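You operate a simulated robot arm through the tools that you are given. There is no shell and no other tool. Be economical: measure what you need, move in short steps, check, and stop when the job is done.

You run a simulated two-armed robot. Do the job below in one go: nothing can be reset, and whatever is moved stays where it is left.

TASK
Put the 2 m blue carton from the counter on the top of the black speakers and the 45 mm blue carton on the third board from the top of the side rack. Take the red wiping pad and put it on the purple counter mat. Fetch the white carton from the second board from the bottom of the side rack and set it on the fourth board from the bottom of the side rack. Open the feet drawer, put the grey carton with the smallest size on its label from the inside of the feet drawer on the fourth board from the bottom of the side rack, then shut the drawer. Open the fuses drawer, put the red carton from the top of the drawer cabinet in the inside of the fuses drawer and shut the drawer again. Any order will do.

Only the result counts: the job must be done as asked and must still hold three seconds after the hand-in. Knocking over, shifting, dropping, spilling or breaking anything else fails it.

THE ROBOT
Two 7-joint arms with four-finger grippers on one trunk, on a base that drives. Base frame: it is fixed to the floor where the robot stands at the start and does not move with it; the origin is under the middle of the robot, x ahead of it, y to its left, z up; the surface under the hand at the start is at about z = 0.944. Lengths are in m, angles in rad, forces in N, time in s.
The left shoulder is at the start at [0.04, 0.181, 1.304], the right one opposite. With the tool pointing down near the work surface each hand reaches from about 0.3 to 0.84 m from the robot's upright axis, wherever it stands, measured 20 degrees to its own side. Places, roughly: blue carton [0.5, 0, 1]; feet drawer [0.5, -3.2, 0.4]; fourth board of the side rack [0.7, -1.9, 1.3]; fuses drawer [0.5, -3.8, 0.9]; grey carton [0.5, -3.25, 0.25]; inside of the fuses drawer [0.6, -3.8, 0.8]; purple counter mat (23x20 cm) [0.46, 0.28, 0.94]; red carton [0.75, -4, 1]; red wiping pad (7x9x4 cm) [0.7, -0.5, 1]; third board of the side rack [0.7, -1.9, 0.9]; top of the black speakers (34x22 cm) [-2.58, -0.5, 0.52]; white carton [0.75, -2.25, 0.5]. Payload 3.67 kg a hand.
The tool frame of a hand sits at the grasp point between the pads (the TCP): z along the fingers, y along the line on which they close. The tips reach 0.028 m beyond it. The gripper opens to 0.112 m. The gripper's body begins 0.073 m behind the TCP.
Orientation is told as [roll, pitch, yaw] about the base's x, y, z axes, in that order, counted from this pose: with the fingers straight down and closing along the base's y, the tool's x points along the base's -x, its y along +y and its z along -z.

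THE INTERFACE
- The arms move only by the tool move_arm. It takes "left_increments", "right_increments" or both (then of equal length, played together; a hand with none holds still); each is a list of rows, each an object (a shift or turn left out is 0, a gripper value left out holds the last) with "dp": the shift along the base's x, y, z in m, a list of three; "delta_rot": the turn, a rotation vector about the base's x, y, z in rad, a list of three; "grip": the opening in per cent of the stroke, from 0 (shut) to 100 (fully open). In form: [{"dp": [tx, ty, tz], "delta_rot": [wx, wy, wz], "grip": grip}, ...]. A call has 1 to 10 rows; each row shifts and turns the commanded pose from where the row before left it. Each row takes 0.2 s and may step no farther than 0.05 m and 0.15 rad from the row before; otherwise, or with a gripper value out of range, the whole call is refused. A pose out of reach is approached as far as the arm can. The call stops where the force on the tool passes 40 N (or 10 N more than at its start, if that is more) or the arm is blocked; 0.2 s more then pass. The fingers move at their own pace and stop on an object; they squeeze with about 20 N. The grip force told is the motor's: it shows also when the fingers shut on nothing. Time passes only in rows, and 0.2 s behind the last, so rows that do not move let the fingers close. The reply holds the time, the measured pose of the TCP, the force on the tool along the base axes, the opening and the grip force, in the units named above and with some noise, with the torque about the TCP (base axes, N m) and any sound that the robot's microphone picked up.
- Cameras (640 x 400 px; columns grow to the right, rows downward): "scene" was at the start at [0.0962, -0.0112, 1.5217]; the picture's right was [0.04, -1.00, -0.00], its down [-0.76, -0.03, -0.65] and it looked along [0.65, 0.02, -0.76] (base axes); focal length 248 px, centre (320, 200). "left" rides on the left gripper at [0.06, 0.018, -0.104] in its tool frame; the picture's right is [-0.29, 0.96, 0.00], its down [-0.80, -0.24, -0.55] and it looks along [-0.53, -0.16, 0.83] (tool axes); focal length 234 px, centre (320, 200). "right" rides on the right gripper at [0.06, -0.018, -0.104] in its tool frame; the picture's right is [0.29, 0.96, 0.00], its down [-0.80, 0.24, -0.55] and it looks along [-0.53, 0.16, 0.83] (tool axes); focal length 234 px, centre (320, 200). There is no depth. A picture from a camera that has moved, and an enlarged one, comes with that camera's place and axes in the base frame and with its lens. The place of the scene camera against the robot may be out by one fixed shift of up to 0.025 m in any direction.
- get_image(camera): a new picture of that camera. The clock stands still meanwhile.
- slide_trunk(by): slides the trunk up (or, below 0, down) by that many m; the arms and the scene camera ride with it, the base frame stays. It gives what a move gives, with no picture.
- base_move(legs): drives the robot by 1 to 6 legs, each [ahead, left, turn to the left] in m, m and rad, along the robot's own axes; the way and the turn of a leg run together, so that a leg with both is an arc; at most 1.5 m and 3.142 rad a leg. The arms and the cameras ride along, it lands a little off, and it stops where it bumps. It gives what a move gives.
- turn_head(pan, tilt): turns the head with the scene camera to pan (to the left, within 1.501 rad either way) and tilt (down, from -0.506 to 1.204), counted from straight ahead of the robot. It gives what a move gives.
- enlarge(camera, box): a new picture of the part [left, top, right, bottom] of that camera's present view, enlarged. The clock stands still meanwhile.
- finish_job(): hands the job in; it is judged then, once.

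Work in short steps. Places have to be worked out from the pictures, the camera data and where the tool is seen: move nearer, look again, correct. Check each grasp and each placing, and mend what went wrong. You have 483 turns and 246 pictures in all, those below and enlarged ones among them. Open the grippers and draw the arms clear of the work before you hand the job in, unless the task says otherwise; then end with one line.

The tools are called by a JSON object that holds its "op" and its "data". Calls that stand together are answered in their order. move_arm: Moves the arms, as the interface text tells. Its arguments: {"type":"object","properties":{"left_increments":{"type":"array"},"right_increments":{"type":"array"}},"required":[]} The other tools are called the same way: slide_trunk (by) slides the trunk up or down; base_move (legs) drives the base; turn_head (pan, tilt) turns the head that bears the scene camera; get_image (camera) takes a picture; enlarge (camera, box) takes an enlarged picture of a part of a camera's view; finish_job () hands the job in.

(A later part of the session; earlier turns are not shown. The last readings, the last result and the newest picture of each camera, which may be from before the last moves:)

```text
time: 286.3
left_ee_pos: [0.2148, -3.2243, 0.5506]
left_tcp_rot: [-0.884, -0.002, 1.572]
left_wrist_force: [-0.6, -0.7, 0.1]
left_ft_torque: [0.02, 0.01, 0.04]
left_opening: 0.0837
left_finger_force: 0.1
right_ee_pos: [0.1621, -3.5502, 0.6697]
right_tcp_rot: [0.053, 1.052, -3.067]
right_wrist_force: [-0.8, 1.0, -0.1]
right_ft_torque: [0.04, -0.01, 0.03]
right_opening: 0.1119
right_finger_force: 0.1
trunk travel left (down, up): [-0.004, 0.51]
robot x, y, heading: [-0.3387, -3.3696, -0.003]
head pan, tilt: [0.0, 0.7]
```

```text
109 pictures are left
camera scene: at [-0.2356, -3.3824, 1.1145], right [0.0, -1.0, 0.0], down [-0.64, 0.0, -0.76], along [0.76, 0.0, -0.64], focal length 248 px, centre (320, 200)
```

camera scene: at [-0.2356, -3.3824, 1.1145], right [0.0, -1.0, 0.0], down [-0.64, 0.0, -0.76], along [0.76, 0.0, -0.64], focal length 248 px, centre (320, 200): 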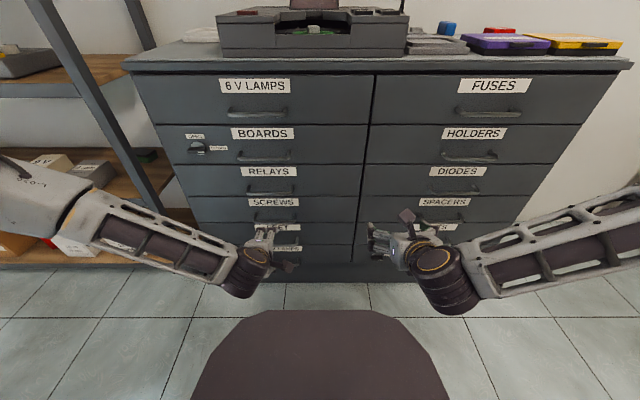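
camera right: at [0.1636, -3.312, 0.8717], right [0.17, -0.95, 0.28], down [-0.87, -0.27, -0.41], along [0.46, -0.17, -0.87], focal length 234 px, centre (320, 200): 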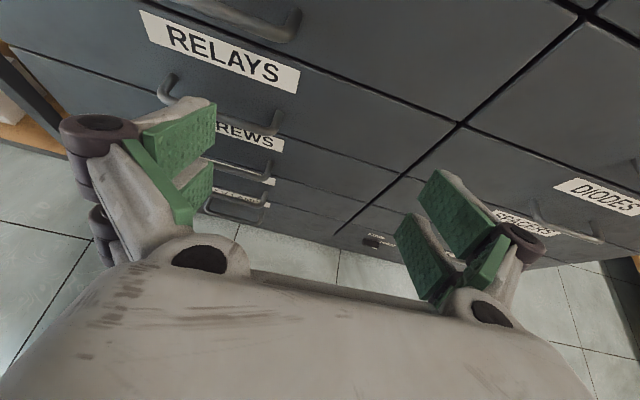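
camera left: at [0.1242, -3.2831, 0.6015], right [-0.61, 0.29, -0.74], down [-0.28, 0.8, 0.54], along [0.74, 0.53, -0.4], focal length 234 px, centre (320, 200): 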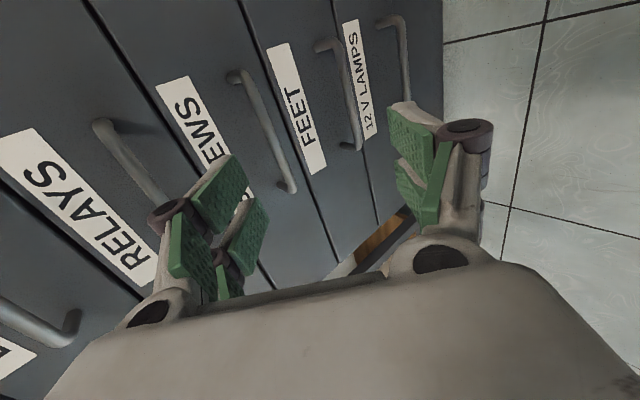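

I see FEET's handle: bar at about (0.39, -3.214, 0.363), face at x ≈ 0.427. I move to a pre-grip pose and narrow the opening.

{"op": "move_arm", "data": {"left_increments": [{"dp": [0.025, 0.003, -0.035], "grip": 45}, {"dp": [0.025, 0.003, -0.035]}, {"dp": [0.03, 0.003, -0.04]}, {}, {}]}}

{"op": "get_image", "data": {"camera": "left"}}

{"op": "enlarge", "data": {"camera": "scene", "box": [200, 180, 360, 300]}}

```text
time: 287.5
left_ee_pos: [0.2701, -3.2175, 0.4705]
left_tcp_rot: [-0.879, -0.003, 1.572]
left_wrist_force: [0.6, 0.1, -0.3]
left_ft_torque: [-0.04, 0.02, 0.01]
left_opening: 0.0506
left_finger_force: 0.0
left hand out of reach, approached as far as the arm can: row 3
right_ee_pos: [0.162, -3.5505, 0.6703]
right_tcp_rot: [0.054, 1.052, -3.069]
right_wrist_force: [0.1, -0.4, 0.3]
right_ft_torque: [0.02, 0.01, 0.0]
right_opening: 0.1119
right_finger_force: 0.0
trunk travel left (down, up): [-0.004, 0.51]
robot x, y, heading: [-0.3414, -3.366, -0.004]
head pan, tilt: [0.0, 0.7]
```

```text
108 pictures are left
camera left: at [0.1801, -3.2763, 0.5216], right [-0.61, 0.29, -0.74], down [-0.28, 0.79, 0.54], along [0.74, 0.53, -0.41], focal length 234 px, centre (320, 200)
```

left: 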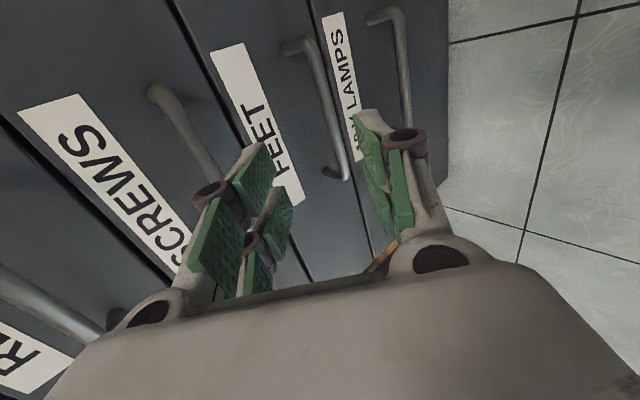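

```text
3.33 times, centred on (280, 240) of scene
camera zoom: at [-0.2357, -3.3823, 1.1145], right [0.0, -1.0, 0.0], down [-0.64, 0.0, -0.76], along [0.76, 0.0, -0.64], focal length 826 px, centre (453, 67)
```

zoom: 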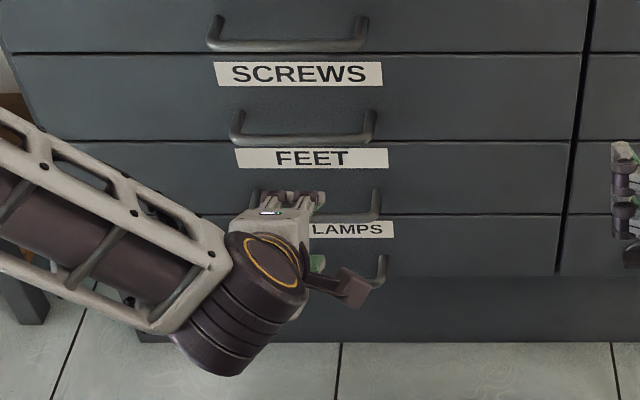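

Aligned with the FEET handle but short of reach. I lower the hand slightly back, then drive forward 9 cm.

{"op": "move_arm", "data": {"left_increments": [{"dp": [-0.015, -0.002, -0.03]}, {"dp": [-0.012, -0.002, -0.032]}, {}]}}

```text
time: 288.3
left_ee_pos: [0.2706, -3.2172, 0.4701]
left_tcp_rot: [-0.877, -0.004, 1.574]
left_wrist_force: [-0.9, 0.2, 0.2]
left_ft_torque: [0.01, 0.02, -0.01]
left_opening: 0.0503
left_finger_force: 0.0
left hand out of reach, approached as far as the arm can: row 1, 2
right_ee_pos: [0.1628, -3.5506, 0.671]
right_tcp_rot: [0.056, 1.05, -3.068]
right_wrist_force: [0.2, 0.0, 0.0]
right_ft_torque: [-0.03, -0.02, -0.02]
right_opening: 0.112
right_finger_force: 0.0
trunk travel left (down, up): [-0.004, 0.51]
robot x, y, heading: [-0.3376, -3.3668, -0.003]
head pan, tilt: [0.0, 0.7]
```

A joint limit stops the hand from going lower in this roll. I'll instead hook the bar with both fingertips from above, so I roll the gripper back to its natural roll and then test how low it goes.

{"op": "move_arm", "data": {"left_increments": [{"dp": [-0.03, 0, 0.02], "delta_rot": [0.1155, 0, -0.0955]}, {"delta_rot": [0.1155, 0, -0.0955]}, {"delta_rot": [0.1155, 0, -0.0955]}, {"delta_rot": [0.1155, 0, -0.0955]}, {"delta_rot": [0.1155, 0, -0.0955]}, {"delta_rot": [0.1155, 0, -0.0955]}, {"delta_rot": [0.1155, 0, -0.0955]}, {"delta_rot": [0.1155, 0, -0.0955]}, {"delta_rot": [0.1155, 0, -0.0955]}, {"delta_rot": [0.1155, 0, -0.0955]}]}}

{"op": "move_arm", "data": {"left_increments": [{"delta_rot": [0.054, 0.12, -0.045]}, {"delta_rot": [0, 0.12, 0]}, {"dp": [0.02, 0, -0.04]}, {"dp": [0.02, 0, -0.04]}, {"dp": [0.02, 0, -0.03]}, {}]}}

{"op": "get_image", "data": {"camera": "scene"}}

```text
time: 290.5
left_ee_pos: [0.2436, -3.2161, 0.4899]
left_tcp_rot: [-0.085, -0.874, 0.109]
left_wrist_force: [-0.1, 0.6, 0.9]
left_ft_torque: [0.01, 0.0, -0.03]
left_opening: 0.0502
left_finger_force: 0.2
right_ee_pos: [0.1629, -3.5514, 0.67]
right_tcp_rot: [0.054, 1.05, -3.068]
right_wrist_force: [-0.7, -0.5, 0.2]
right_ft_torque: [0.04, -0.01, -0.02]
right_opening: 0.1122
right_finger_force: 0.1
trunk travel left (down, up): [-0.004, 0.51]
robot x, y, heading: [-0.3376, -3.3671, -0.005]
head pan, tilt: [0.0, 0.7]
```

```text
time: 291.9
left_ee_pos: [0.3019, -3.215, 0.3792]
left_tcp_rot: [-0.001, -0.641, 0.002]
left_wrist_force: [-0.3, -0.3, -1.0]
left_ft_torque: [-0.01, 0.01, 0.0]
left_opening: 0.0504
left_finger_force: 0.0
right_ee_pos: [0.1623, -3.5499, 0.6703]
right_tcp_rot: [0.053, 1.051, -3.069]
right_wrist_force: [-0.6, -0.3, -0.2]
right_ft_torque: [-0.02, 0.0, 0.0]
right_opening: 0.112
right_finger_force: 0.0
trunk travel left (down, up): [-0.004, 0.51]
robot x, y, heading: [-0.3415, -3.3665, -0.0]
head pan, tilt: [0.0, 0.7]
```

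```text
106 pictures are left
camera scene: at [-0.2357, -3.3823, 1.1145], right [0.0, -1.0, 0.0], down [-0.64, 0.0, -0.76], along [0.76, 0.0, -0.64], focal length 248 px, centre (320, 200)
```

scene: 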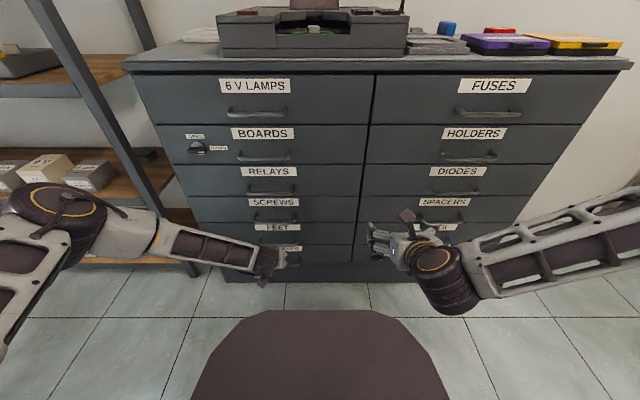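

In natural roll it reaches low. Now I go up and over: tips above the bar, then down behind it.

{"op": "move_arm", "data": {"left_increments": [{"dp": [0.0, 0, 0.035]}, {"dp": [0.02, 0, 0.03]}, {"dp": [0.025, 0, 0.0]}, {}]}}

{"op": "get_image", "data": {"camera": "left"}}

{"op": "enlarge", "data": {"camera": "scene", "box": [200, 180, 360, 300]}}

```text
time: 292.9
left_ee_pos: [0.3482, -3.2146, 0.4454]
left_tcp_rot: [-0.003, -0.644, 0.001]
left_wrist_force: [-0.5, -0.8, -0.2]
left_ft_torque: [0.04, -0.03, -0.02]
left_opening: 0.0501
left_finger_force: 0.0
right_ee_pos: [0.163, -3.5506, 0.6702]
right_tcp_rot: [0.054, 1.05, -3.068]
right_wrist_force: [0.1, 0.1, -0.1]
right_ft_torque: [0.0, 0.0, 0.0]
right_opening: 0.112
right_finger_force: 0.0
trunk travel left (down, up): [-0.004, 0.51]
robot x, y, heading: [-0.3383, -3.3666, -0.001]
head pan, tilt: [0.0, 0.7]
```

```text
105 pictures are left
camera left: at [0.2389, -3.1962, 0.4927], right [0.23, 0.96, 0.17], down [0.31, -0.24, 0.92], along [0.92, -0.16, -0.35], focal length 234 px, centre (320, 200)
```

left: 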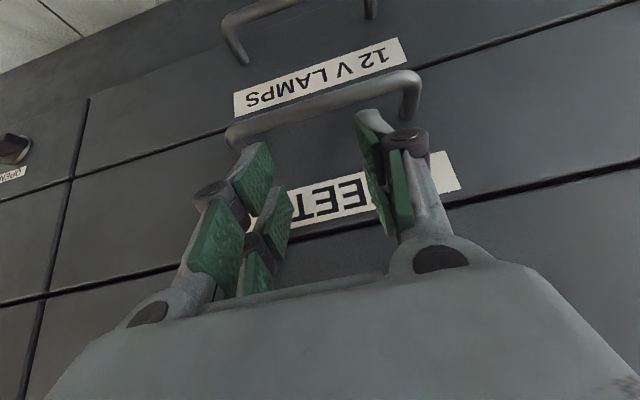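

```text
3.33 times, centred on (280, 240) of scene
camera zoom: at [-0.2357, -3.3822, 1.1145], right [0.0, -1.0, 0.0], down [-0.64, 0.0, -0.76], along [0.76, 0.0, -0.64], focal length 826 px, centre (453, 67)
```

zoom: 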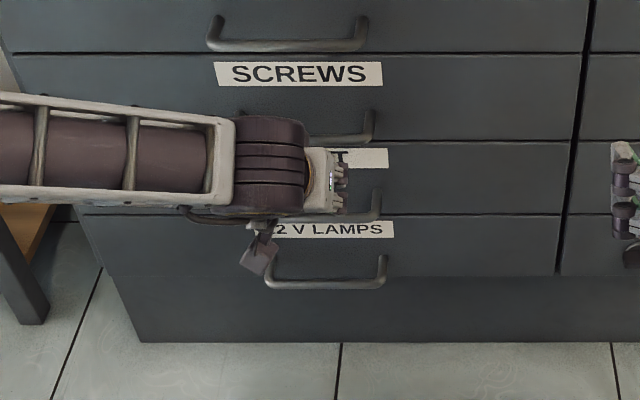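

Both fingertips are within the handle's span. I advance 4.5 cm and then lower behind the bar.

{"op": "move_arm", "data": {"left_increments": [{"dp": [0.025, 0, -0.005]}, {"dp": [0.02, 0, -0.01]}, {"dp": [0, 0, -0.02]}, {"dp": [0, 0, -0.02]}, {"dp": [0, 0, -0.015]}, {}]}}

{"op": "get_image", "data": {"camera": "left"}}

```text
time: 293.4
left_ee_pos: [0.3748, -3.2153, 0.4342]
left_tcp_rot: [-0.003, -0.632, 0.005]
left_wrist_force: [-4.7, 0.4, -1.3]
left_ft_torque: [-0.05, -0.27, -0.06]
left_opening: 0.0303
left_finger_force: 7.0
right_ee_pos: [0.1635, -3.5498, 0.6704]
right_tcp_rot: [0.056, 1.05, -3.067]
right_wrist_force: [-0.8, -0.5, -0.4]
right_ft_torque: [-0.01, 0.01, -0.02]
right_opening: 0.1119
right_finger_force: 0.1
trunk travel left (down, up): [-0.004, 0.51]
robot x, y, heading: [-0.3397, -3.3739, 0.007]
head pan, tilt: [0.0, 0.7]
stopped in row 2 (left hand): the force on the tool passed its limit at 54 N (the readings are from after the stop); the commanded pose is now the measured one
```

```text
103 pictures are left
camera left: at [0.2653, -3.1968, 0.4828], right [0.23, 0.96, 0.17], down [0.32, -0.24, 0.92], along [0.92, -0.16, -0.36], focal length 234 px, centre (320, 200)
```

left: 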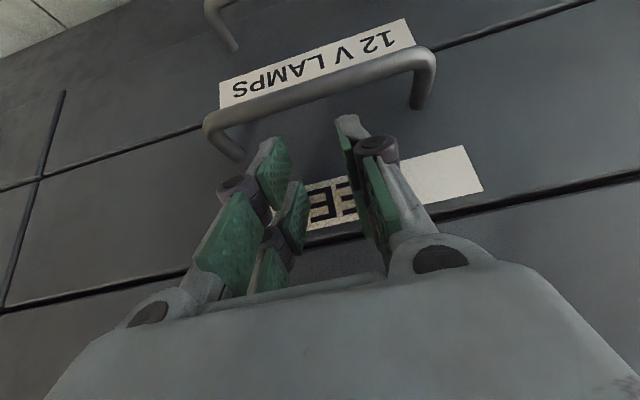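

The tips met the drawer face earlier than estimated: the face is at x ≈ 0.40 and the bar at x ≈ 0.36. I back off, steepen the tilt a bit, and go down just behind the bar.

{"op": "move_arm", "data": {"left_increments": [{"dp": [-0.012, 0, 0.01], "grip": 45}, {"delta_rot": [0, 0.14, 0]}, {"dp": [0.01, 0, -0.005]}, {"dp": [0.0, 0, -0.01]}, {}]}}

{"op": "get_image", "data": {"camera": "left"}}

```text
time: 294.6
left_ee_pos: [0.3734, -3.2179, 0.4283]
left_tcp_rot: [-0.004, -0.491, 0.002]
left_wrist_force: [-19.1, -1.3, -3.6]
left_ft_torque: [-0.02, -1.33, 0.58]
left_opening: 0.0505
left_finger_force: 0.1
right_ee_pos: [0.1617, -3.5503, 0.6703]
right_tcp_rot: [0.054, 1.051, -3.068]
right_wrist_force: [-0.8, 0.1, 0.1]
right_ft_torque: [0.0, 0.0, 0.0]
right_opening: 0.112
right_finger_force: 0.1
trunk travel left (down, up): [-0.004, 0.51]
robot x, y, heading: [-0.3406, -3.3652, 0.001]
head pan, tilt: [0.0, 0.7]
```

```text
102 pictures are left
camera left: at [0.2721, -3.1983, 0.4919], right [0.25, 0.96, 0.13], down [0.44, -0.24, 0.87], along [0.86, -0.16, -0.48], focal length 234 px, centre (320, 200)
```

left: 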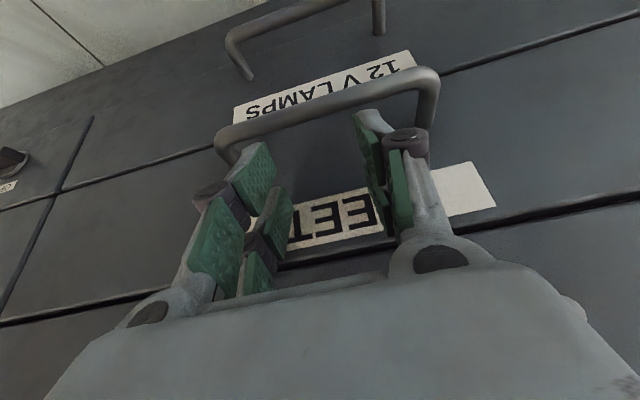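

Touching the face lightly; I back off 3 mm and lower behind the bar.

{"op": "move_arm", "data": {"left_increments": [{"dp": [-0.004, 0, -0.005]}, {"dp": [0, 0, -0.015]}, {"dp": [0, 0, -0.015]}, {"dp": [0, 0, -0.01]}, {}]}}

{"op": "get_image", "data": {"camera": "left"}}

```text
time: 295.4
left_ee_pos: [0.3724, -3.2148, 0.4107]
left_tcp_rot: [-0.001, -0.509, 0.011]
left_wrist_force: [-24.4, 12.6, 30.8]
left_ft_torque: [1.87, 0.95, 0.78]
left_opening: 0.033
left_finger_force: 21.1
right_ee_pos: [0.1615, -3.5489, 0.6731]
right_tcp_rot: [0.057, 1.056, -3.063]
right_wrist_force: [-0.1, 0.8, -0.7]
right_ft_torque: [-0.04, -0.01, -0.02]
right_opening: 0.1123
right_finger_force: 0.1
trunk travel left (down, up): [-0.004, 0.51]
robot x, y, heading: [-0.3403, -3.3699, 0.001]
head pan, tilt: [0.0, 0.7]
stopped in row 3 (left hand): the force on the tool passed its limit at 54 N (the readings are from after the stop); the commanded pose is now the measured one
```

```text
101 pictures are left
camera left: at [0.2703, -3.195, 0.4731], right [0.24, 0.96, 0.14], down [0.43, -0.23, 0.87], along [0.87, -0.15, -0.47], focal length 234 px, centre (320, 200)
```

left: 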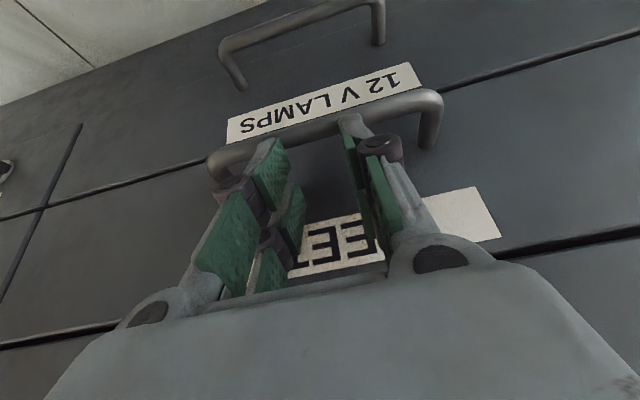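

The tips sit on the bar: the gap behind it (~3 cm) is too narrow for the 2 cm finger width. I retreat and roll the gripper 90° the other way, so that the thin side of a finger goes behind the bar.

{"op": "move_arm", "data": {"left_increments": [{"dp": [-0.02, 0, 0.03], "grip": 45}, {"dp": [-0.04, 0, 0.02]}, {"dp": [-0.03, 0, 0]}, {"delta_rot": [0.072, 0, -0.131]}, {"delta_rot": [0.072, 0, -0.131]}, {"delta_rot": [0.072, 0, -0.131]}, {"delta_rot": [0.072, 0, -0.131]}, {"delta_rot": [0.072, 0, -0.131]}, {"delta_rot": [0.072, 0, -0.131]}]}}

{"op": "move_arm", "data": {"left_increments": [{"delta_rot": [0.072, 0, -0.131]}, {"delta_rot": [0.072, 0, -0.131]}, {"delta_rot": [0.072, 0, -0.131]}, {"delta_rot": [0.072, 0, -0.131]}, {"delta_rot": [0.03, 0, -0.055]}, {}]}}

```text
time: 297.4
left_ee_pos: [0.283, -3.2147, 0.4558]
left_tcp_rot: [0.402, -0.307, -0.956]
left_wrist_force: [-0.6, 1.1, -0.3]
left_ft_torque: [0.03, 0.03, 0.0]
left_opening: 0.0502
left_finger_force: 0.1
right_ee_pos: [0.163, -3.5501, 0.6696]
right_tcp_rot: [0.055, 1.052, -3.067]
right_wrist_force: [0.0, 0.2, -0.4]
right_ft_torque: [-0.05, -0.02, 0.03]
right_opening: 0.112
right_finger_force: 0.0
trunk travel left (down, up): [-0.004, 0.51]
robot x, y, heading: [-0.3397, -3.3709, -0.007]
head pan, tilt: [0.0, 0.7]
```

```text
time: 298.8
left_ee_pos: [0.284, -3.2143, 0.4543]
left_tcp_rot: [0.501, -0.006, -1.554]
left_wrist_force: [0.3, -0.2, -0.7]
left_ft_torque: [0.0, -0.04, 0.02]
left_opening: 0.0501
left_finger_force: 0.1
right_ee_pos: [0.1633, -3.549, 0.6698]
right_tcp_rot: [0.054, 1.049, -3.066]
right_wrist_force: [-0.8, -0.1, 0.5]
right_ft_torque: [0.0, 0.0, -0.01]
right_opening: 0.1122
right_finger_force: 0.1
trunk travel left (down, up): [-0.004, 0.51]
robot x, y, heading: [-0.3367, -3.3696, -0.002]
head pan, tilt: [0.0, 0.7]
```

The roll went through without limits. I set the tilt to ~43° and approach the bar along the tool axis with a narrowed opening.

{"op": "move_arm", "data": {"left_increments": [{"dp": [-0.005, 0, 0], "delta_rot": [0, -0.125, 0], "grip": 38}, {"dp": [-0.005, -0.003, 0], "delta_rot": [0, -0.125, 0]}, {"dp": [0.013, 0, -0.014]}, {}]}}

{"op": "get_image", "data": {"camera": "left"}}

{"op": "enlarge", "data": {"camera": "scene", "box": [200, 180, 360, 300]}}

```text
time: 299.8
left_ee_pos: [0.2868, -3.2179, 0.4408]
left_tcp_rot: [0.753, -0.012, -1.557]
left_wrist_force: [-0.2, 0.4, -0.5]
left_ft_torque: [0.04, 0.01, -0.03]
left_opening: 0.0425
left_finger_force: 0.1
right_ee_pos: [0.1622, -3.5492, 0.6695]
right_tcp_rot: [0.053, 1.051, -3.067]
right_wrist_force: [-0.4, 0.2, -0.3]
right_ft_torque: [-0.02, -0.04, -0.01]
right_opening: 0.1117
right_finger_force: 0.0
trunk travel left (down, up): [-0.004, 0.51]
robot x, y, heading: [-0.3346, -3.3687, 0.001]
head pan, tilt: [0.0, 0.7]
```

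```text
100 pictures are left
camera left: at [0.2284, -3.1577, 0.5288], right [0.7, -0.27, 0.66], down [-0.54, -0.8, 0.25], along [0.46, -0.53, -0.71], focal length 234 px, centre (320, 200)
```

left: 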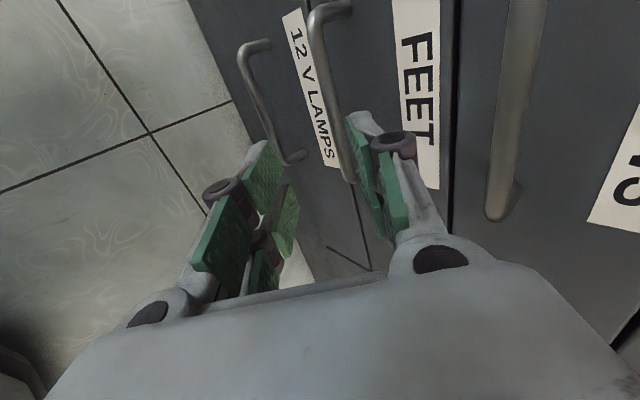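

```text
3.33 times, centred on (280, 240) of scene
camera zoom: at [-0.2355, -3.3819, 1.1145], right [0.0, -1.0, 0.0], down [-0.64, 0.0, -0.76], along [0.76, 0.0, -0.64], focal length 826 px, centre (453, 67)
```

zoom: 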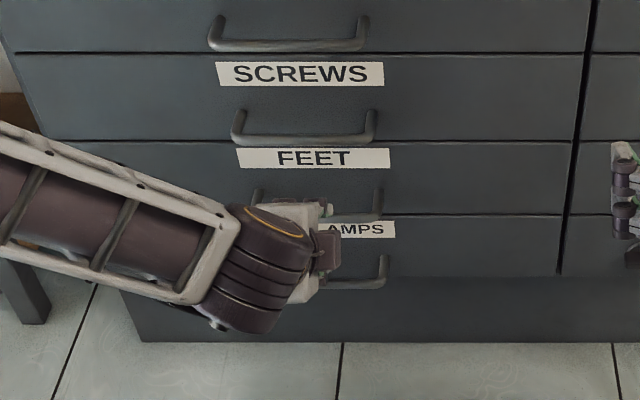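

The bar is where expected, lying between the fingers' planes. I shift slightly and advance along the tool axis around the bar.

{"op": "move_arm", "data": {"left_increments": [{"dp": [0.011, 0, 0.01]}, {"dp": [0.02, 0, -0.0214]}, {"dp": [0.02, 0, -0.0214]}, {"dp": [0.0133, 0, -0.0142]}, {}]}}

{"op": "get_image", "data": {"camera": "left"}}

```text
time: 301.0
left_ee_pos: [0.353, -3.2183, 0.3931]
left_tcp_rot: [0.752, -0.012, -1.556]
left_wrist_force: [0.3, 0.8, -0.4]
left_ft_torque: [0.01, 0.02, 0.02]
left_opening: 0.0423
left_finger_force: 0.1
right_ee_pos: [0.1629, -3.5485, 0.6711]
right_tcp_rot: [0.053, 1.053, -3.066]
right_wrist_force: [-0.4, 0.1, 0.1]
right_ft_torque: [0.02, 0.03, 0.01]
right_opening: 0.1117
right_finger_force: 0.0
trunk travel left (down, up): [-0.004, 0.51]
robot x, y, heading: [-0.3417, -3.3681, 0.0]
head pan, tilt: [0.0, 0.7]
```

```text
98 pictures are left
camera left: at [0.2939, -3.1582, 0.4815], right [0.7, -0.27, 0.66], down [-0.54, -0.8, 0.25], along [0.46, -0.53, -0.71], focal length 234 px, centre (320, 200)
```

left: 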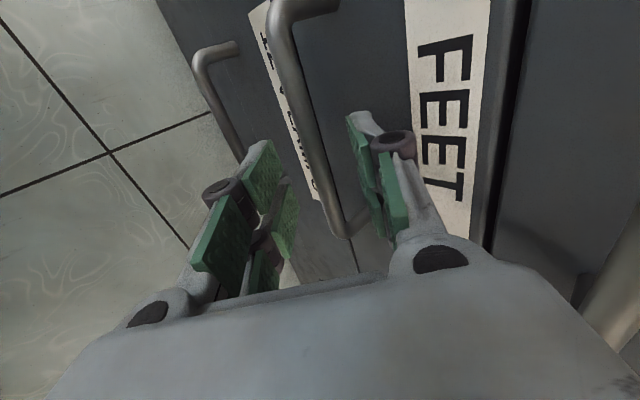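

The bar is between the fingers. I close on it.

{"op": "move_arm", "data": {"left_increments": [{"grip": 0}, {"grip": 0}, {"grip": 0}]}}

{"op": "move_arm", "data": {"left_increments": [{"dp": [-0.02, 0, 0]}, {"dp": [-0.03, 0, 0]}, {"dp": [-0.03, 0, 0]}, {"dp": [-0.03, 0, 0]}, {}]}}

{"op": "get_image", "data": {"camera": "scene"}}

```text
time: 301.8
left_ee_pos: [0.3517, -3.2196, 0.3947]
left_tcp_rot: [0.753, -0.012, -1.558]
left_wrist_force: [-12.5, 1.1, 13.8]
left_ft_torque: [0.21, -0.02, 0.35]
left_opening: 0.0
left_finger_force: 35.7
right_ee_pos: [0.1622, -3.5492, 0.6705]
right_tcp_rot: [0.055, 1.051, -3.066]
right_wrist_force: [0.2, 0.4, 0.3]
right_ft_torque: [-0.04, 0.03, -0.04]
right_opening: 0.1123
right_finger_force: 0.0
trunk travel left (down, up): [-0.004, 0.51]
robot x, y, heading: [-0.3379, -3.3679, -0.0]
head pan, tilt: [0.0, 0.7]
```

```text
time: 303.0
left_ee_pos: [0.2439, -3.2181, 0.3964]
left_tcp_rot: [0.752, -0.012, -1.558]
left_wrist_force: [0.1, 0.3, 0.0]
left_ft_torque: [0.0, 0.0, 0.03]
left_opening: 0.0002
left_finger_force: 35.9
right_ee_pos: [0.1634, -3.5484, 0.6702]
right_tcp_rot: [0.055, 1.051, -3.067]
right_wrist_force: [0.1, 0.0, 0.1]
right_ft_torque: [-0.01, -0.01, 0.0]
right_opening: 0.1121
right_finger_force: 0.1
trunk travel left (down, up): [-0.004, 0.51]
robot x, y, heading: [-0.3369, -3.3659, 0.002]
head pan, tilt: [0.0, 0.7]
```

```text
97 pictures are left
camera scene: at [-0.2354, -3.3819, 1.1145], right [0.0, -1.0, 0.0], down [-0.64, 0.0, -0.76], along [0.76, 0.0, -0.64], focal length 248 px, centre (320, 200)
```

scene: 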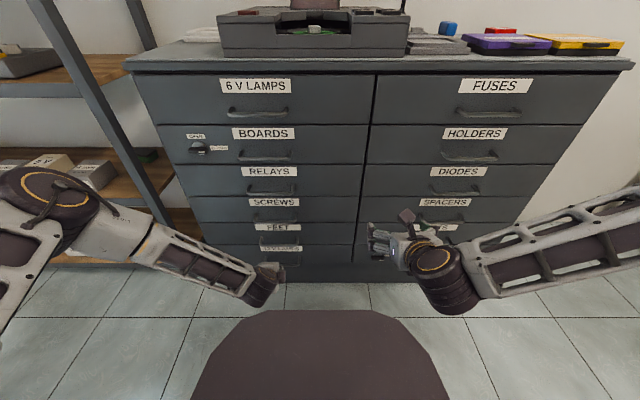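

The bar slipped off the tips: it lies ~2 cm deeper than I thought, near (0.373, 0.371). I re-approach with a narrower opening (2.5 cm) and go further in.

{"op": "move_arm", "data": {"left_increments": [{"dp": [0.02, 0, 0.03], "grip": 24}, {"dp": [0.02, 0, 0.012]}, {"dp": [0.025, 0, 0.0]}, {}]}}

{"op": "get_image", "data": {"camera": "left"}}

```text
time: 304.0
left_ee_pos: [0.3061, -3.2194, 0.4347]
left_tcp_rot: [0.751, -0.011, -1.556]
left_wrist_force: [0.0, -0.6, 0.6]
left_ft_torque: [0.0, 0.02, -0.01]
left_opening: 0.0272
left_finger_force: 0.1
right_ee_pos: [0.1634, -3.5485, 0.6705]
right_tcp_rot: [0.055, 1.05, -3.067]
right_wrist_force: [0.2, 0.1, -0.1]
right_ft_torque: [0.0, 0.01, 0.0]
right_opening: 0.112
right_finger_force: 0.0
trunk travel left (down, up): [-0.004, 0.51]
robot x, y, heading: [-0.3401, -3.3664, 0.001]
head pan, tilt: [0.0, 0.7]
```

```text
96 pictures are left
camera left: at [0.2484, -3.1575, 0.5228], right [0.7, -0.27, 0.66], down [-0.54, -0.8, 0.25], along [0.46, -0.53, -0.71], focal length 234 px, centre (320, 200)
```

left: 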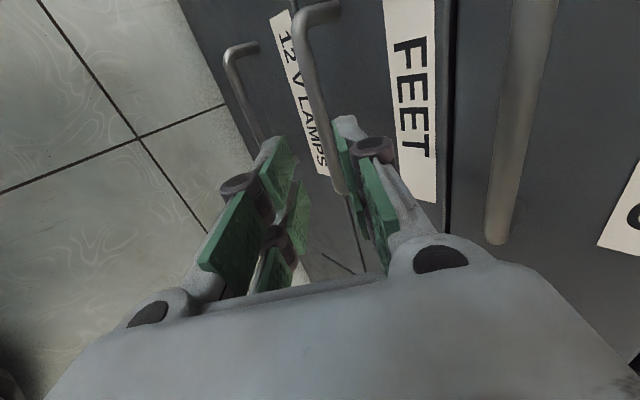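

Nearly centred. I shift 8 mm and advance 8 cm along the tool axis.

{"op": "move_arm", "data": {"left_increments": [{"dp": [0.006, 0, 0.0055]}, {"dp": [0.02, 0, -0.0214]}, {"dp": [0.02, 0, -0.0214]}, {"dp": [0.01, 0, -0.0107]}, {"dp": [0.006, 0, -0.0064]}, {}]}}

{"op": "get_image", "data": {"camera": "left"}}

```text
time: 305.4
left_ee_pos: [0.3672, -3.2184, 0.3814]
left_tcp_rot: [0.751, -0.012, -1.556]
left_wrist_force: [-0.1, 0.1, 0.1]
left_ft_torque: [0.02, 0.02, 0.01]
left_opening: 0.0272
left_finger_force: 0.0
right_ee_pos: [0.1634, -3.5489, 0.6709]
right_tcp_rot: [0.053, 1.051, -3.067]
right_wrist_force: [-0.3, 0.4, -1.0]
right_ft_torque: [-0.04, 0.05, 0.0]
right_opening: 0.1121
right_finger_force: 0.0
trunk travel left (down, up): [-0.004, 0.51]
robot x, y, heading: [-0.3381, -3.3676, -0.003]
head pan, tilt: [0.0, 0.7]
```

```text
95 pictures are left
camera left: at [0.3097, -3.1574, 0.469], right [0.7, -0.27, 0.66], down [-0.54, -0.8, 0.25], along [0.46, -0.53, -0.71], focal length 234 px, centre (320, 200)
```

left: 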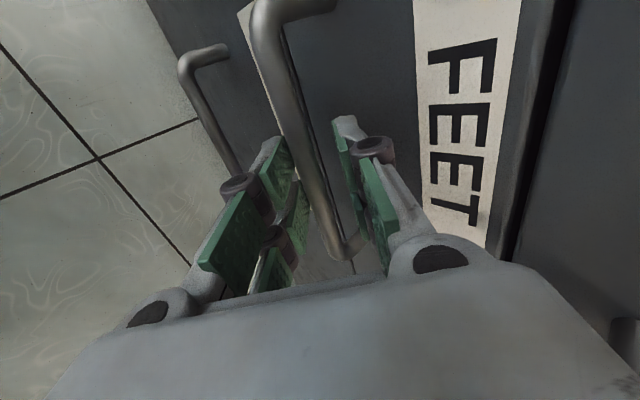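

The bar is well between the pads. I go 8 mm deeper and close.

{"op": "move_arm", "data": {"left_increments": [{"dp": [0.005, 0, -0.006]}, {"grip": 0}, {"grip": 0}, {"grip": 0}]}}

```text
time: 306.4
left_ee_pos: [0.3709, -3.2185, 0.3746]
left_tcp_rot: [0.749, -0.012, -1.559]
left_wrist_force: [-7.5, -0.2, -9.2]
left_ft_torque: [1.29, -0.01, -1.02]
left_opening: 0.0108
left_finger_force: 44.5
right_ee_pos: [0.1644, -3.5494, 0.6701]
right_tcp_rot: [0.053, 1.052, -3.067]
right_wrist_force: [0.5, 0.2, 0.3]
right_ft_torque: [0.0, 0.02, -0.02]
right_opening: 0.1122
right_finger_force: 0.0
trunk travel left (down, up): [-0.004, 0.51]
robot x, y, heading: [-0.3402, -3.3704, 0.005]
head pan, tilt: [0.0, 0.7]
```

Gripped (opening 0.011). I pull slowly.

{"op": "move_arm", "data": {"left_increments": [{"dp": [-0.015, 0, 0]}, {"dp": [-0.02, 0, 0]}, {"dp": [-0.03, 0, 0]}, {"dp": [-0.03, 0, 0]}, {}]}}

{"op": "get_image", "data": {"camera": "scene"}}

```text
time: 307.6
left_ee_pos: [0.2763, -3.2175, 0.3727]
left_tcp_rot: [0.745, -0.01, -1.559]
left_wrist_force: [-0.8, -5.0, -28.5]
left_ft_torque: [1.14, -0.04, -1.05]
left_opening: 0.011
left_finger_force: 44.8
right_ee_pos: [0.1645, -3.55, 0.6694]
right_tcp_rot: [0.056, 1.049, -3.066]
right_wrist_force: [0.2, 0.1, -0.1]
right_ft_torque: [-0.01, -0.04, 0.04]
right_opening: 0.1123
right_finger_force: 0.1
trunk travel left (down, up): [-0.004, 0.51]
robot x, y, heading: [-0.3389, -3.3676, 0.001]
head pan, tilt: [0.0, 0.7]
```

```text
94 pictures are left
camera scene: at [-0.2332, -3.3817, 1.1141], right [0.0, -1.0, 0.0], down [-0.65, 0.0, -0.76], along [0.76, 0.0, -0.65], focal length 248 px, centre (320, 200)
```

scene: 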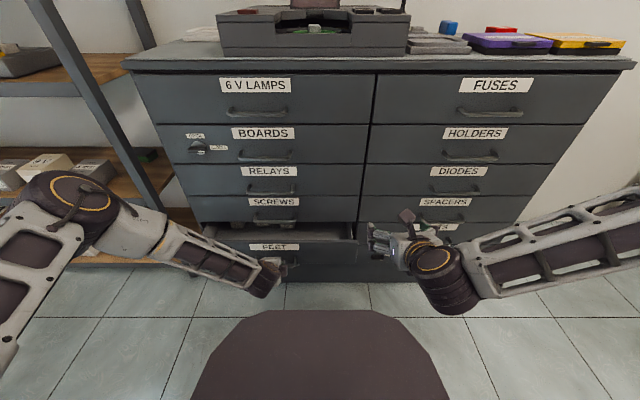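

The FEET drawer is opening. I keep pulling, easing the height slightly.

{"op": "move_arm", "data": {"left_increments": [{"dp": [-0.03, 0, -0.002]}, {"dp": [-0.035, 0, -0.001]}, {"dp": [-0.035, 0, 0]}, {"dp": [-0.035, 0, 0]}, {}]}}

{"op": "get_image", "data": {"camera": "scene"}}

```text
time: 308.3
left_ee_pos: [0.2061, -3.2172, 0.3755]
left_tcp_rot: [0.731, 0.004, -1.549]
left_wrist_force: [-1.9, 2.4, -12.1]
left_ft_torque: [-0.15, 0.13, -1.97]
left_opening: 0.0108
left_finger_force: 45.1
left hand out of reach, approached as far as the arm can: row 2, 3
right_ee_pos: [0.1632, -3.5488, 0.6701]
right_tcp_rot: [0.055, 1.051, -3.065]
right_wrist_force: [0.1, -1.3, -0.3]
right_ft_torque: [0.03, 0.02, 0.01]
right_opening: 0.1119
right_finger_force: 0.0
trunk travel left (down, up): [-0.004, 0.51]
robot x, y, heading: [-0.3411, -3.3706, 0.001]
head pan, tilt: [0.0, 0.7]
stopped in row 3 (left hand): the force on the tool passed its limit at 62 N (the readings are from after the stop); the commanded pose is now the measured one
```

```text
93 pictures are left
camera scene: at [-0.2353, -3.3818, 1.1146], right [0.0, -1.0, 0.0], down [-0.64, 0.0, -0.76], along [0.76, 0.0, -0.64], focal length 248 px, centre (320, 200)
```

scene: 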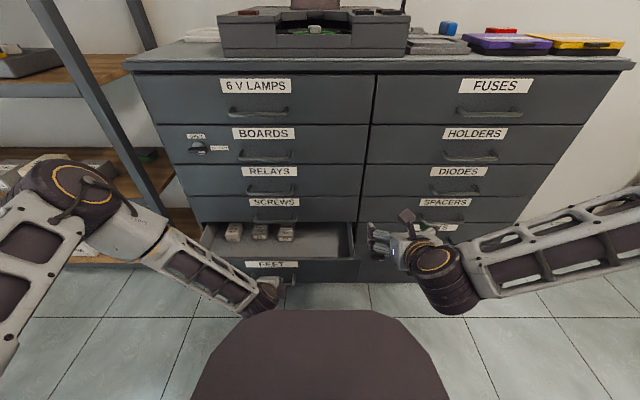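

Three grey cartons are visible at the back left. The arm is at its near limit, so I pull on by backing the base 8 cm.

{"op": "base_move", "data": {"legs": [[-0.08, 0, 0]]}}

{"op": "get_image", "data": {"camera": "scene"}}

```text
time: 309.4
left_ee_pos: [0.126, -3.2186, 0.3744]
left_tcp_rot: [0.732, 0.001, -1.548]
left_wrist_force: [-1.3, 7.2, -23.9]
left_ft_torque: [1.07, 0.0, -1.0]
left_opening: 0.0107
left_finger_force: 45.0
right_ee_pos: [0.0827, -3.5496, 0.6697]
right_tcp_rot: [0.056, 1.049, -3.065]
right_wrist_force: [-0.3, 0.2, -1.0]
right_ft_torque: [0.0, 0.01, 0.01]
right_opening: 0.112
right_finger_force: 0.0
trunk travel left (down, up): [-0.004, 0.51]
robot x, y, heading: [-0.4196, -3.3656, -0.0]
head pan, tilt: [0.0, 0.7]
```

```text
92 pictures are left
camera scene: at [-0.3155, -3.3813, 1.1143], right [0.0, -1.0, 0.0], down [-0.65, 0.0, -0.76], along [0.76, 0.0, -0.65], focal length 248 px, centre (320, 200)
```

scene: 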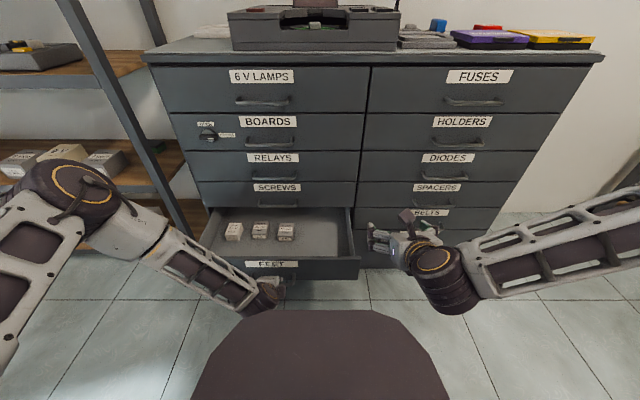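

The drawer is out about 0.25 m. I enlarge to read the cartons' labels.

{"op": "enlarge", "data": {"camera": "scene", "box": [210, 210, 310, 250]}}

```text
6.40 times, centred on (260, 230) of scene
camera zoom: at [-0.3155, -3.3813, 1.1143], right [0.0, -1.0, 0.0], down [-0.65, 0.0, -0.76], along [0.76, 0.0, -0.65], focal length 1585 px, centre (704, 8)
```

zoom: 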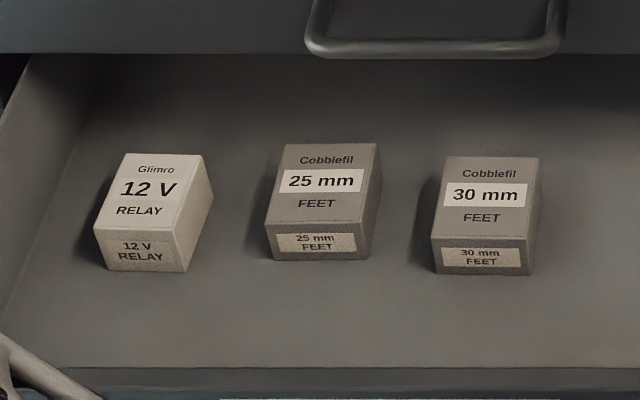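

The left one is a white 12 V; grey ones are 25 mm and 30 mm, but more may hide further back. I pull 4 cm more, then peer in with the right wrist camera.

{"op": "base_move", "data": {"legs": [[-0.035, 0, 0]]}}

{"op": "move_arm", "data": {"right_increments": [{"dp": [0, 0.03, -0.03], "delta_rot": [0, -0.1, 0]}, {"dp": [0, 0.03, -0.03], "delta_rot": [0, -0.1, 0]}, {"dp": [0, 0.03, -0.03], "delta_rot": [0, -0.1, 0]}, {"dp": [0, 0.02, -0.03]}, {}]}}

{"op": "get_image", "data": {"camera": "right"}}

```text
time: 310.4
left_ee_pos: [0.0911, -3.2185, 0.375]
left_tcp_rot: [0.732, 0.006, -1.55]
left_wrist_force: [0.9, 1.0, 6.5]
left_ft_torque: [0.61, -0.06, -0.54]
left_opening: 0.0108
left_finger_force: 45.0
right_ee_pos: [0.0497, -3.5498, 0.6703]
right_tcp_rot: [0.055, 1.049, -3.065]
right_wrist_force: [-0.4, 0.2, -0.4]
right_ft_torque: [-0.02, -0.03, 0.01]
right_opening: 0.1121
right_finger_force: 0.1
trunk travel left (down, up): [-0.004, 0.51]
robot x, y, heading: [-0.4521, -3.3653, 0.002]
head pan, tilt: [0.0, 0.7]
stopped in leg 1: the robot was blocked; the commanded pose is now the measured one
```

```text
time: 311.6
left_ee_pos: [0.0889, -3.2187, 0.3732]
left_tcp_rot: [0.728, 0.004, -1.551]
left_wrist_force: [0.1, 2.2, 17.1]
left_ft_torque: [0.85, -0.04, -0.61]
left_opening: 0.0108
left_finger_force: 45.3
right_ee_pos: [0.0604, -3.4566, 0.754]
right_tcp_rot: [0.147, 1.331, -2.986]
right_wrist_force: [-0.2, -0.3, -0.2]
right_ft_torque: [-0.02, -0.01, 0.01]
right_opening: 0.112
right_finger_force: 0.1
right hand out of reach, approached as far as the arm can: row 1, 2, 3, 4
trunk travel left (down, up): [-0.004, 0.51]
robot x, y, heading: [-0.4536, -3.3656, -0.003]
head pan, tilt: [0.0, 0.7]
```

```text
90 pictures are left
camera right: at [-0.0263, -3.4369, 0.8357], right [0.08, -0.95, 0.31], down [-0.72, -0.27, -0.64], along [0.69, -0.17, -0.71], focal length 234 px, centre (320, 200)
```

right: 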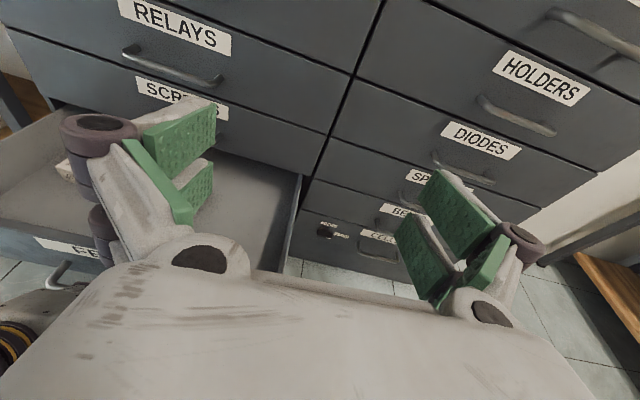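

The drawer came out to about 0.28 m (likely its stop). I release the handle and look with the left wrist camera from lower down.

{"op": "move_arm", "data": {"left_increments": [{"grip": 30}, {"grip": 30}, {"dp": [-0.015, 0, 0.016]}, {"dp": [0.0, 0, 0.03]}, {"dp": [0.0, 0, 0.04]}, {"dp": [0.02, 0, 0.03]}, {}]}}

{"op": "get_image", "data": {"camera": "left"}}

{"op": "enlarge", "data": {"camera": "scene", "box": [190, 190, 390, 280]}}

```text
time: 313.2
left_ee_pos: [0.0959, -3.2178, 0.4877]
left_tcp_rot: [0.728, 0.002, -1.55]
left_wrist_force: [-0.3, -0.9, 0.1]
left_ft_torque: [-0.01, 0.01, -0.02]
left_opening: 0.0335
left_finger_force: 0.1
right_ee_pos: [0.0617, -3.4561, 0.7528]
right_tcp_rot: [0.145, 1.33, -2.984]
right_wrist_force: [-0.1, 0.7, -0.2]
right_ft_torque: [-0.04, 0.0, -0.01]
right_opening: 0.112
right_finger_force: 0.0
trunk travel left (down, up): [-0.004, 0.51]
robot x, y, heading: [-0.453, -3.3699, 0.0]
head pan, tilt: [0.0, 0.7]
```

```text
89 pictures are left
camera left: at [0.0397, -3.1589, 0.5774], right [0.72, -0.28, 0.64], down [-0.53, -0.81, 0.25], along [0.44, -0.52, -0.73], focal length 234 px, centre (320, 200)
```

left: 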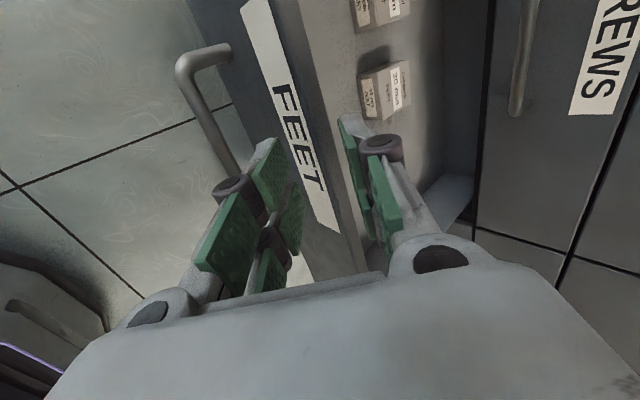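

```text
3.20 times, centred on (290, 235) of scene
camera zoom: at [-0.3492, -3.3817, 1.1144], right [0.0, -1.0, 0.0], down [-0.64, 0.0, -0.76], along [0.76, 0.0, -0.64], focal length 793 px, centre (416, 88)
```

zoom: 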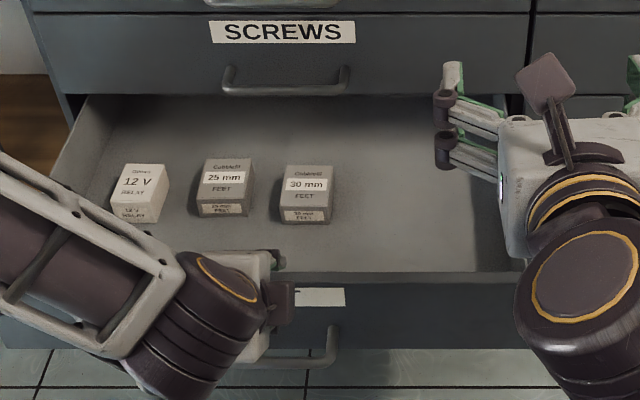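

Only these are there, so the 25 mm one is wanted: at about (0.35, -3.142). I roll the left gripper back to natural and position it above.

{"op": "move_arm", "data": {"left_increments": [{"dp": [0.0, 0, 0.04], "delta_rot": [-0.1, 0, 0.112], "grip": 66}, {"dp": [0, 0.01, 0.03], "delta_rot": [-0.1, 0, 0.112]}, {"dp": [0, 0.01, 0], "delta_rot": [-0.1, 0, 0.112]}, {"dp": [0, 0.01, 0], "delta_rot": [-0.1, 0, 0.112]}, {"dp": [0, 0.01, 0], "delta_rot": [-0.1, 0, 0.112]}, {"dp": [0, 0.01, 0], "delta_rot": [-0.1, 0, 0.112]}, {"dp": [0, 0.01, 0], "delta_rot": [-0.1, 0, 0.112]}, {"dp": [0, 0.01, 0], "delta_rot": [-0.1, 0, 0.112]}, {"delta_rot": [-0.1, 0, 0.112]}, {"delta_rot": [-0.1, 0, 0.112]}]}}

{"op": "move_arm", "data": {"left_increments": [{"dp": [0.04, 0, -0.01], "delta_rot": [-0.04, 0.06, 0.045]}, {"dp": [0.045, 0.005, -0.01], "delta_rot": [0, 0.1, 0]}, {"dp": [0.045, 0, -0.01]}, {"dp": [0.04, 0, -0.02]}, {}]}}

{"op": "get_image", "data": {"camera": "left"}}

{"op": "get_image", "data": {"camera": "scene"}}

```text
time: 315.4
left_ee_pos: [0.0942, -3.148, 0.5573]
left_tcp_rot: [0.047, -0.712, -0.072]
left_wrist_force: [0.5, -0.2, -0.3]
left_ft_torque: [-0.05, 0.03, 0.03]
left_opening: 0.0738
left_finger_force: 0.0
right_ee_pos: [0.061, -3.4567, 0.7538]
right_tcp_rot: [0.145, 1.33, -2.986]
right_wrist_force: [-0.7, -0.5, -0.2]
right_ft_torque: [0.0, 0.0, -0.03]
right_opening: 0.1121
right_finger_force: 0.0
trunk travel left (down, up): [-0.004, 0.51]
robot x, y, heading: [-0.4547, -3.3696, -0.001]
head pan, tilt: [0.0, 0.7]
```

```text
time: 316.6
left_ee_pos: [0.2638, -3.1427, 0.5094]
left_tcp_rot: [-0.004, -0.552, 0.003]
left_wrist_force: [0.0, 0.1, -0.2]
left_ft_torque: [-0.05, -0.01, 0.01]
left_opening: 0.0738
left_finger_force: 0.1
right_ee_pos: [0.0616, -3.4552, 0.754]
right_tcp_rot: [0.147, 1.33, -2.985]
right_wrist_force: [-0.5, 0.4, 0.5]
right_ft_torque: [-0.01, -0.02, -0.03]
right_opening: 0.1121
right_finger_force: 0.0
trunk travel left (down, up): [-0.004, 0.51]
robot x, y, heading: [-0.4555, -3.368, -0.0]
head pan, tilt: [0.0, 0.7]
```

```text
87 pictures are left
camera left: at [0.1607, -3.1239, 0.567], right [0.24, 0.96, 0.15], down [0.39, -0.24, 0.89], along [0.89, -0.16, -0.43], focal length 234 px, centre (320, 200)
```

left: 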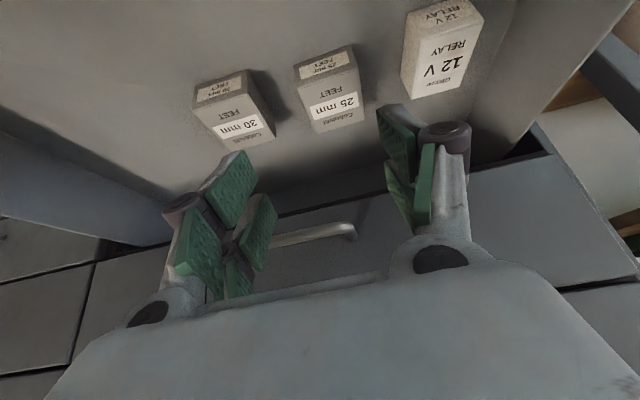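

```text
86 pictures are left
camera scene: at [-0.3495, -3.3817, 1.1145], right [0.0, -1.0, 0.0], down [-0.64, 0.0, -0.76], along [0.76, 0.0, -0.64], focal length 248 px, centre (320, 200)
```

scene: 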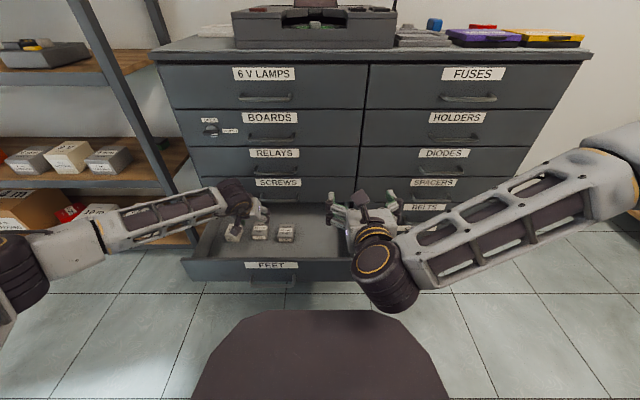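

The 25 mm carton's top centre is near (0.352, -3.123). I open wider, move over it, and check.

{"op": "move_arm", "data": {"left_increments": [{"dp": [0.02, 0.009, -0.03], "grip": 86}, {"dp": [0.02, 0.009, -0.035]}, {"dp": [0.02, 0.002, -0.03]}, {}]}}

{"op": "get_image", "data": {"camera": "left"}}

```text
time: 317.6
left_ee_pos: [0.3277, -3.1221, 0.4121]
left_tcp_rot: [-0.005, -0.551, 0.004]
left_wrist_force: [-0.1, 0.0, 0.5]
left_ft_torque: [0.01, 0.01, -0.02]
left_opening: 0.0962
left_finger_force: 0.0
right_ee_pos: [0.0599, -3.4557, 0.7538]
right_tcp_rot: [0.147, 1.329, -2.984]
right_wrist_force: [0.4, 1.0, -0.4]
right_ft_torque: [-0.02, -0.04, 0.01]
right_opening: 0.1122
right_finger_force: 0.0
trunk travel left (down, up): [-0.004, 0.51]
robot x, y, heading: [-0.4509, -3.3676, 0.002]
head pan, tilt: [0.0, 0.7]
```

```text
85 pictures are left
camera left: at [0.2223, -3.1041, 0.4703], right [0.24, 0.96, 0.15], down [0.39, -0.24, 0.89], along [0.89, -0.16, -0.43], focal length 234 px, centre (320, 200)
```

left: 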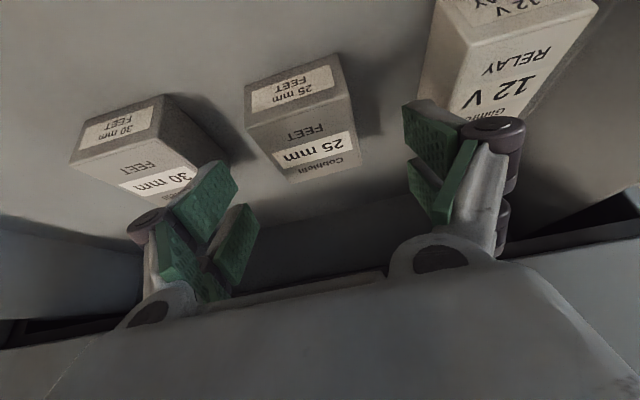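

Triangulated: carton top centre (0.351, -3.126, 0.361). I narrow the opening to clear the neighbours and descend.

{"op": "move_arm", "data": {"left_increments": [{"dp": [0.008, -0.003, -0.015], "grip": 72}, {"dp": [0.008, 0, -0.02]}, {"dp": [0.007, 0, -0.015]}, {}]}}

{"op": "get_image", "data": {"camera": "left"}}

```text
time: 318.6
left_ee_pos: [0.3505, -3.1257, 0.3707]
left_tcp_rot: [-0.003, -0.559, 0.005]
left_wrist_force: [0.6, 2.7, 26.7]
left_ft_torque: [0.75, 0.14, 0.17]
left_opening: 0.0799
left_finger_force: 0.1
right_ee_pos: [0.059, -3.4556, 0.7558]
right_tcp_rot: [0.145, 1.333, -2.986]
right_wrist_force: [0.1, -0.1, -0.6]
right_ft_torque: [-0.02, -0.01, -0.01]
right_opening: 0.112
right_finger_force: 0.1
trunk travel left (down, up): [-0.004, 0.51]
robot x, y, heading: [-0.4582, -3.3664, 0.001]
head pan, tilt: [0.0, 0.7]
```

```text
84 pictures are left
camera left: at [0.245, -3.1072, 0.4267], right [0.24, 0.96, 0.15], down [0.38, -0.24, 0.89], along [0.89, -0.16, -0.42], focal length 234 px, centre (320, 200)
```

left: 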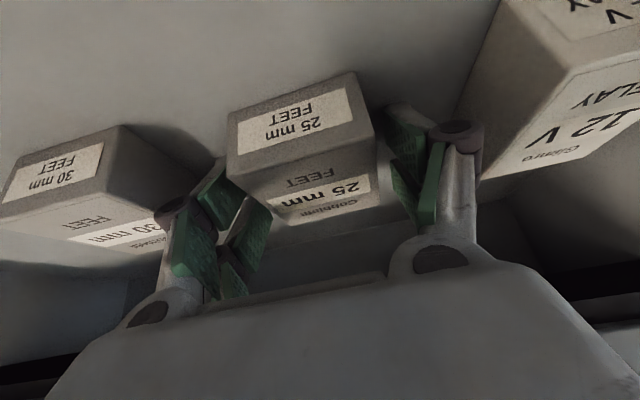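

The tips met the drawer floor (z ≈ 0.342), so the carton's top is at ≈ 0.385 and its centre nearer, x ≈ 0.328. I lift a little and shift back 2 cm.

{"op": "move_arm", "data": {"left_increments": [{"dp": [0.0, 0.001, 0.008]}, {"dp": [-0.02, 0, 0.0]}, {}]}}

{"op": "get_image", "data": {"camera": "left"}}

```text
time: 319.4
left_ee_pos: [0.3277, -3.1242, 0.3726]
left_tcp_rot: [-0.003, -0.549, 0.004]
left_wrist_force: [-0.5, -0.5, -0.3]
left_ft_torque: [0.02, 0.03, 0.01]
left_opening: 0.0805
left_finger_force: 0.0
right_ee_pos: [0.0615, -3.4571, 0.7531]
right_tcp_rot: [0.146, 1.329, -2.987]
right_wrist_force: [0.3, 0.0, -0.3]
right_ft_torque: [-0.02, -0.02, 0.01]
right_opening: 0.1122
right_finger_force: 0.0
trunk travel left (down, up): [-0.004, 0.51]
robot x, y, heading: [-0.4556, -3.3653, 0.0]
head pan, tilt: [0.0, 0.7]
```

```text
83 pictures are left
camera left: at [0.2224, -3.1069, 0.4295], right [0.24, 0.96, 0.15], down [0.39, -0.24, 0.89], along [0.89, -0.16, -0.43], focal length 234 px, centre (320, 200)
```

left: 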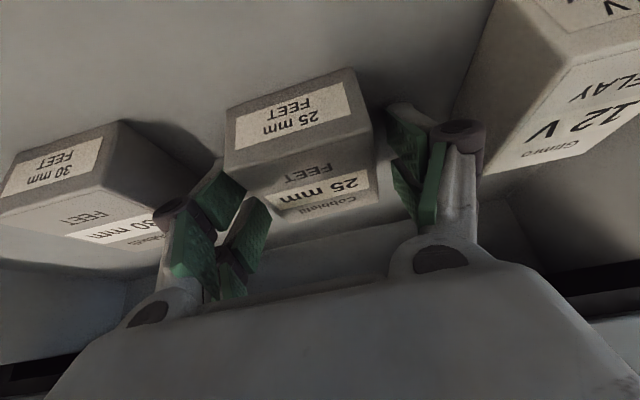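

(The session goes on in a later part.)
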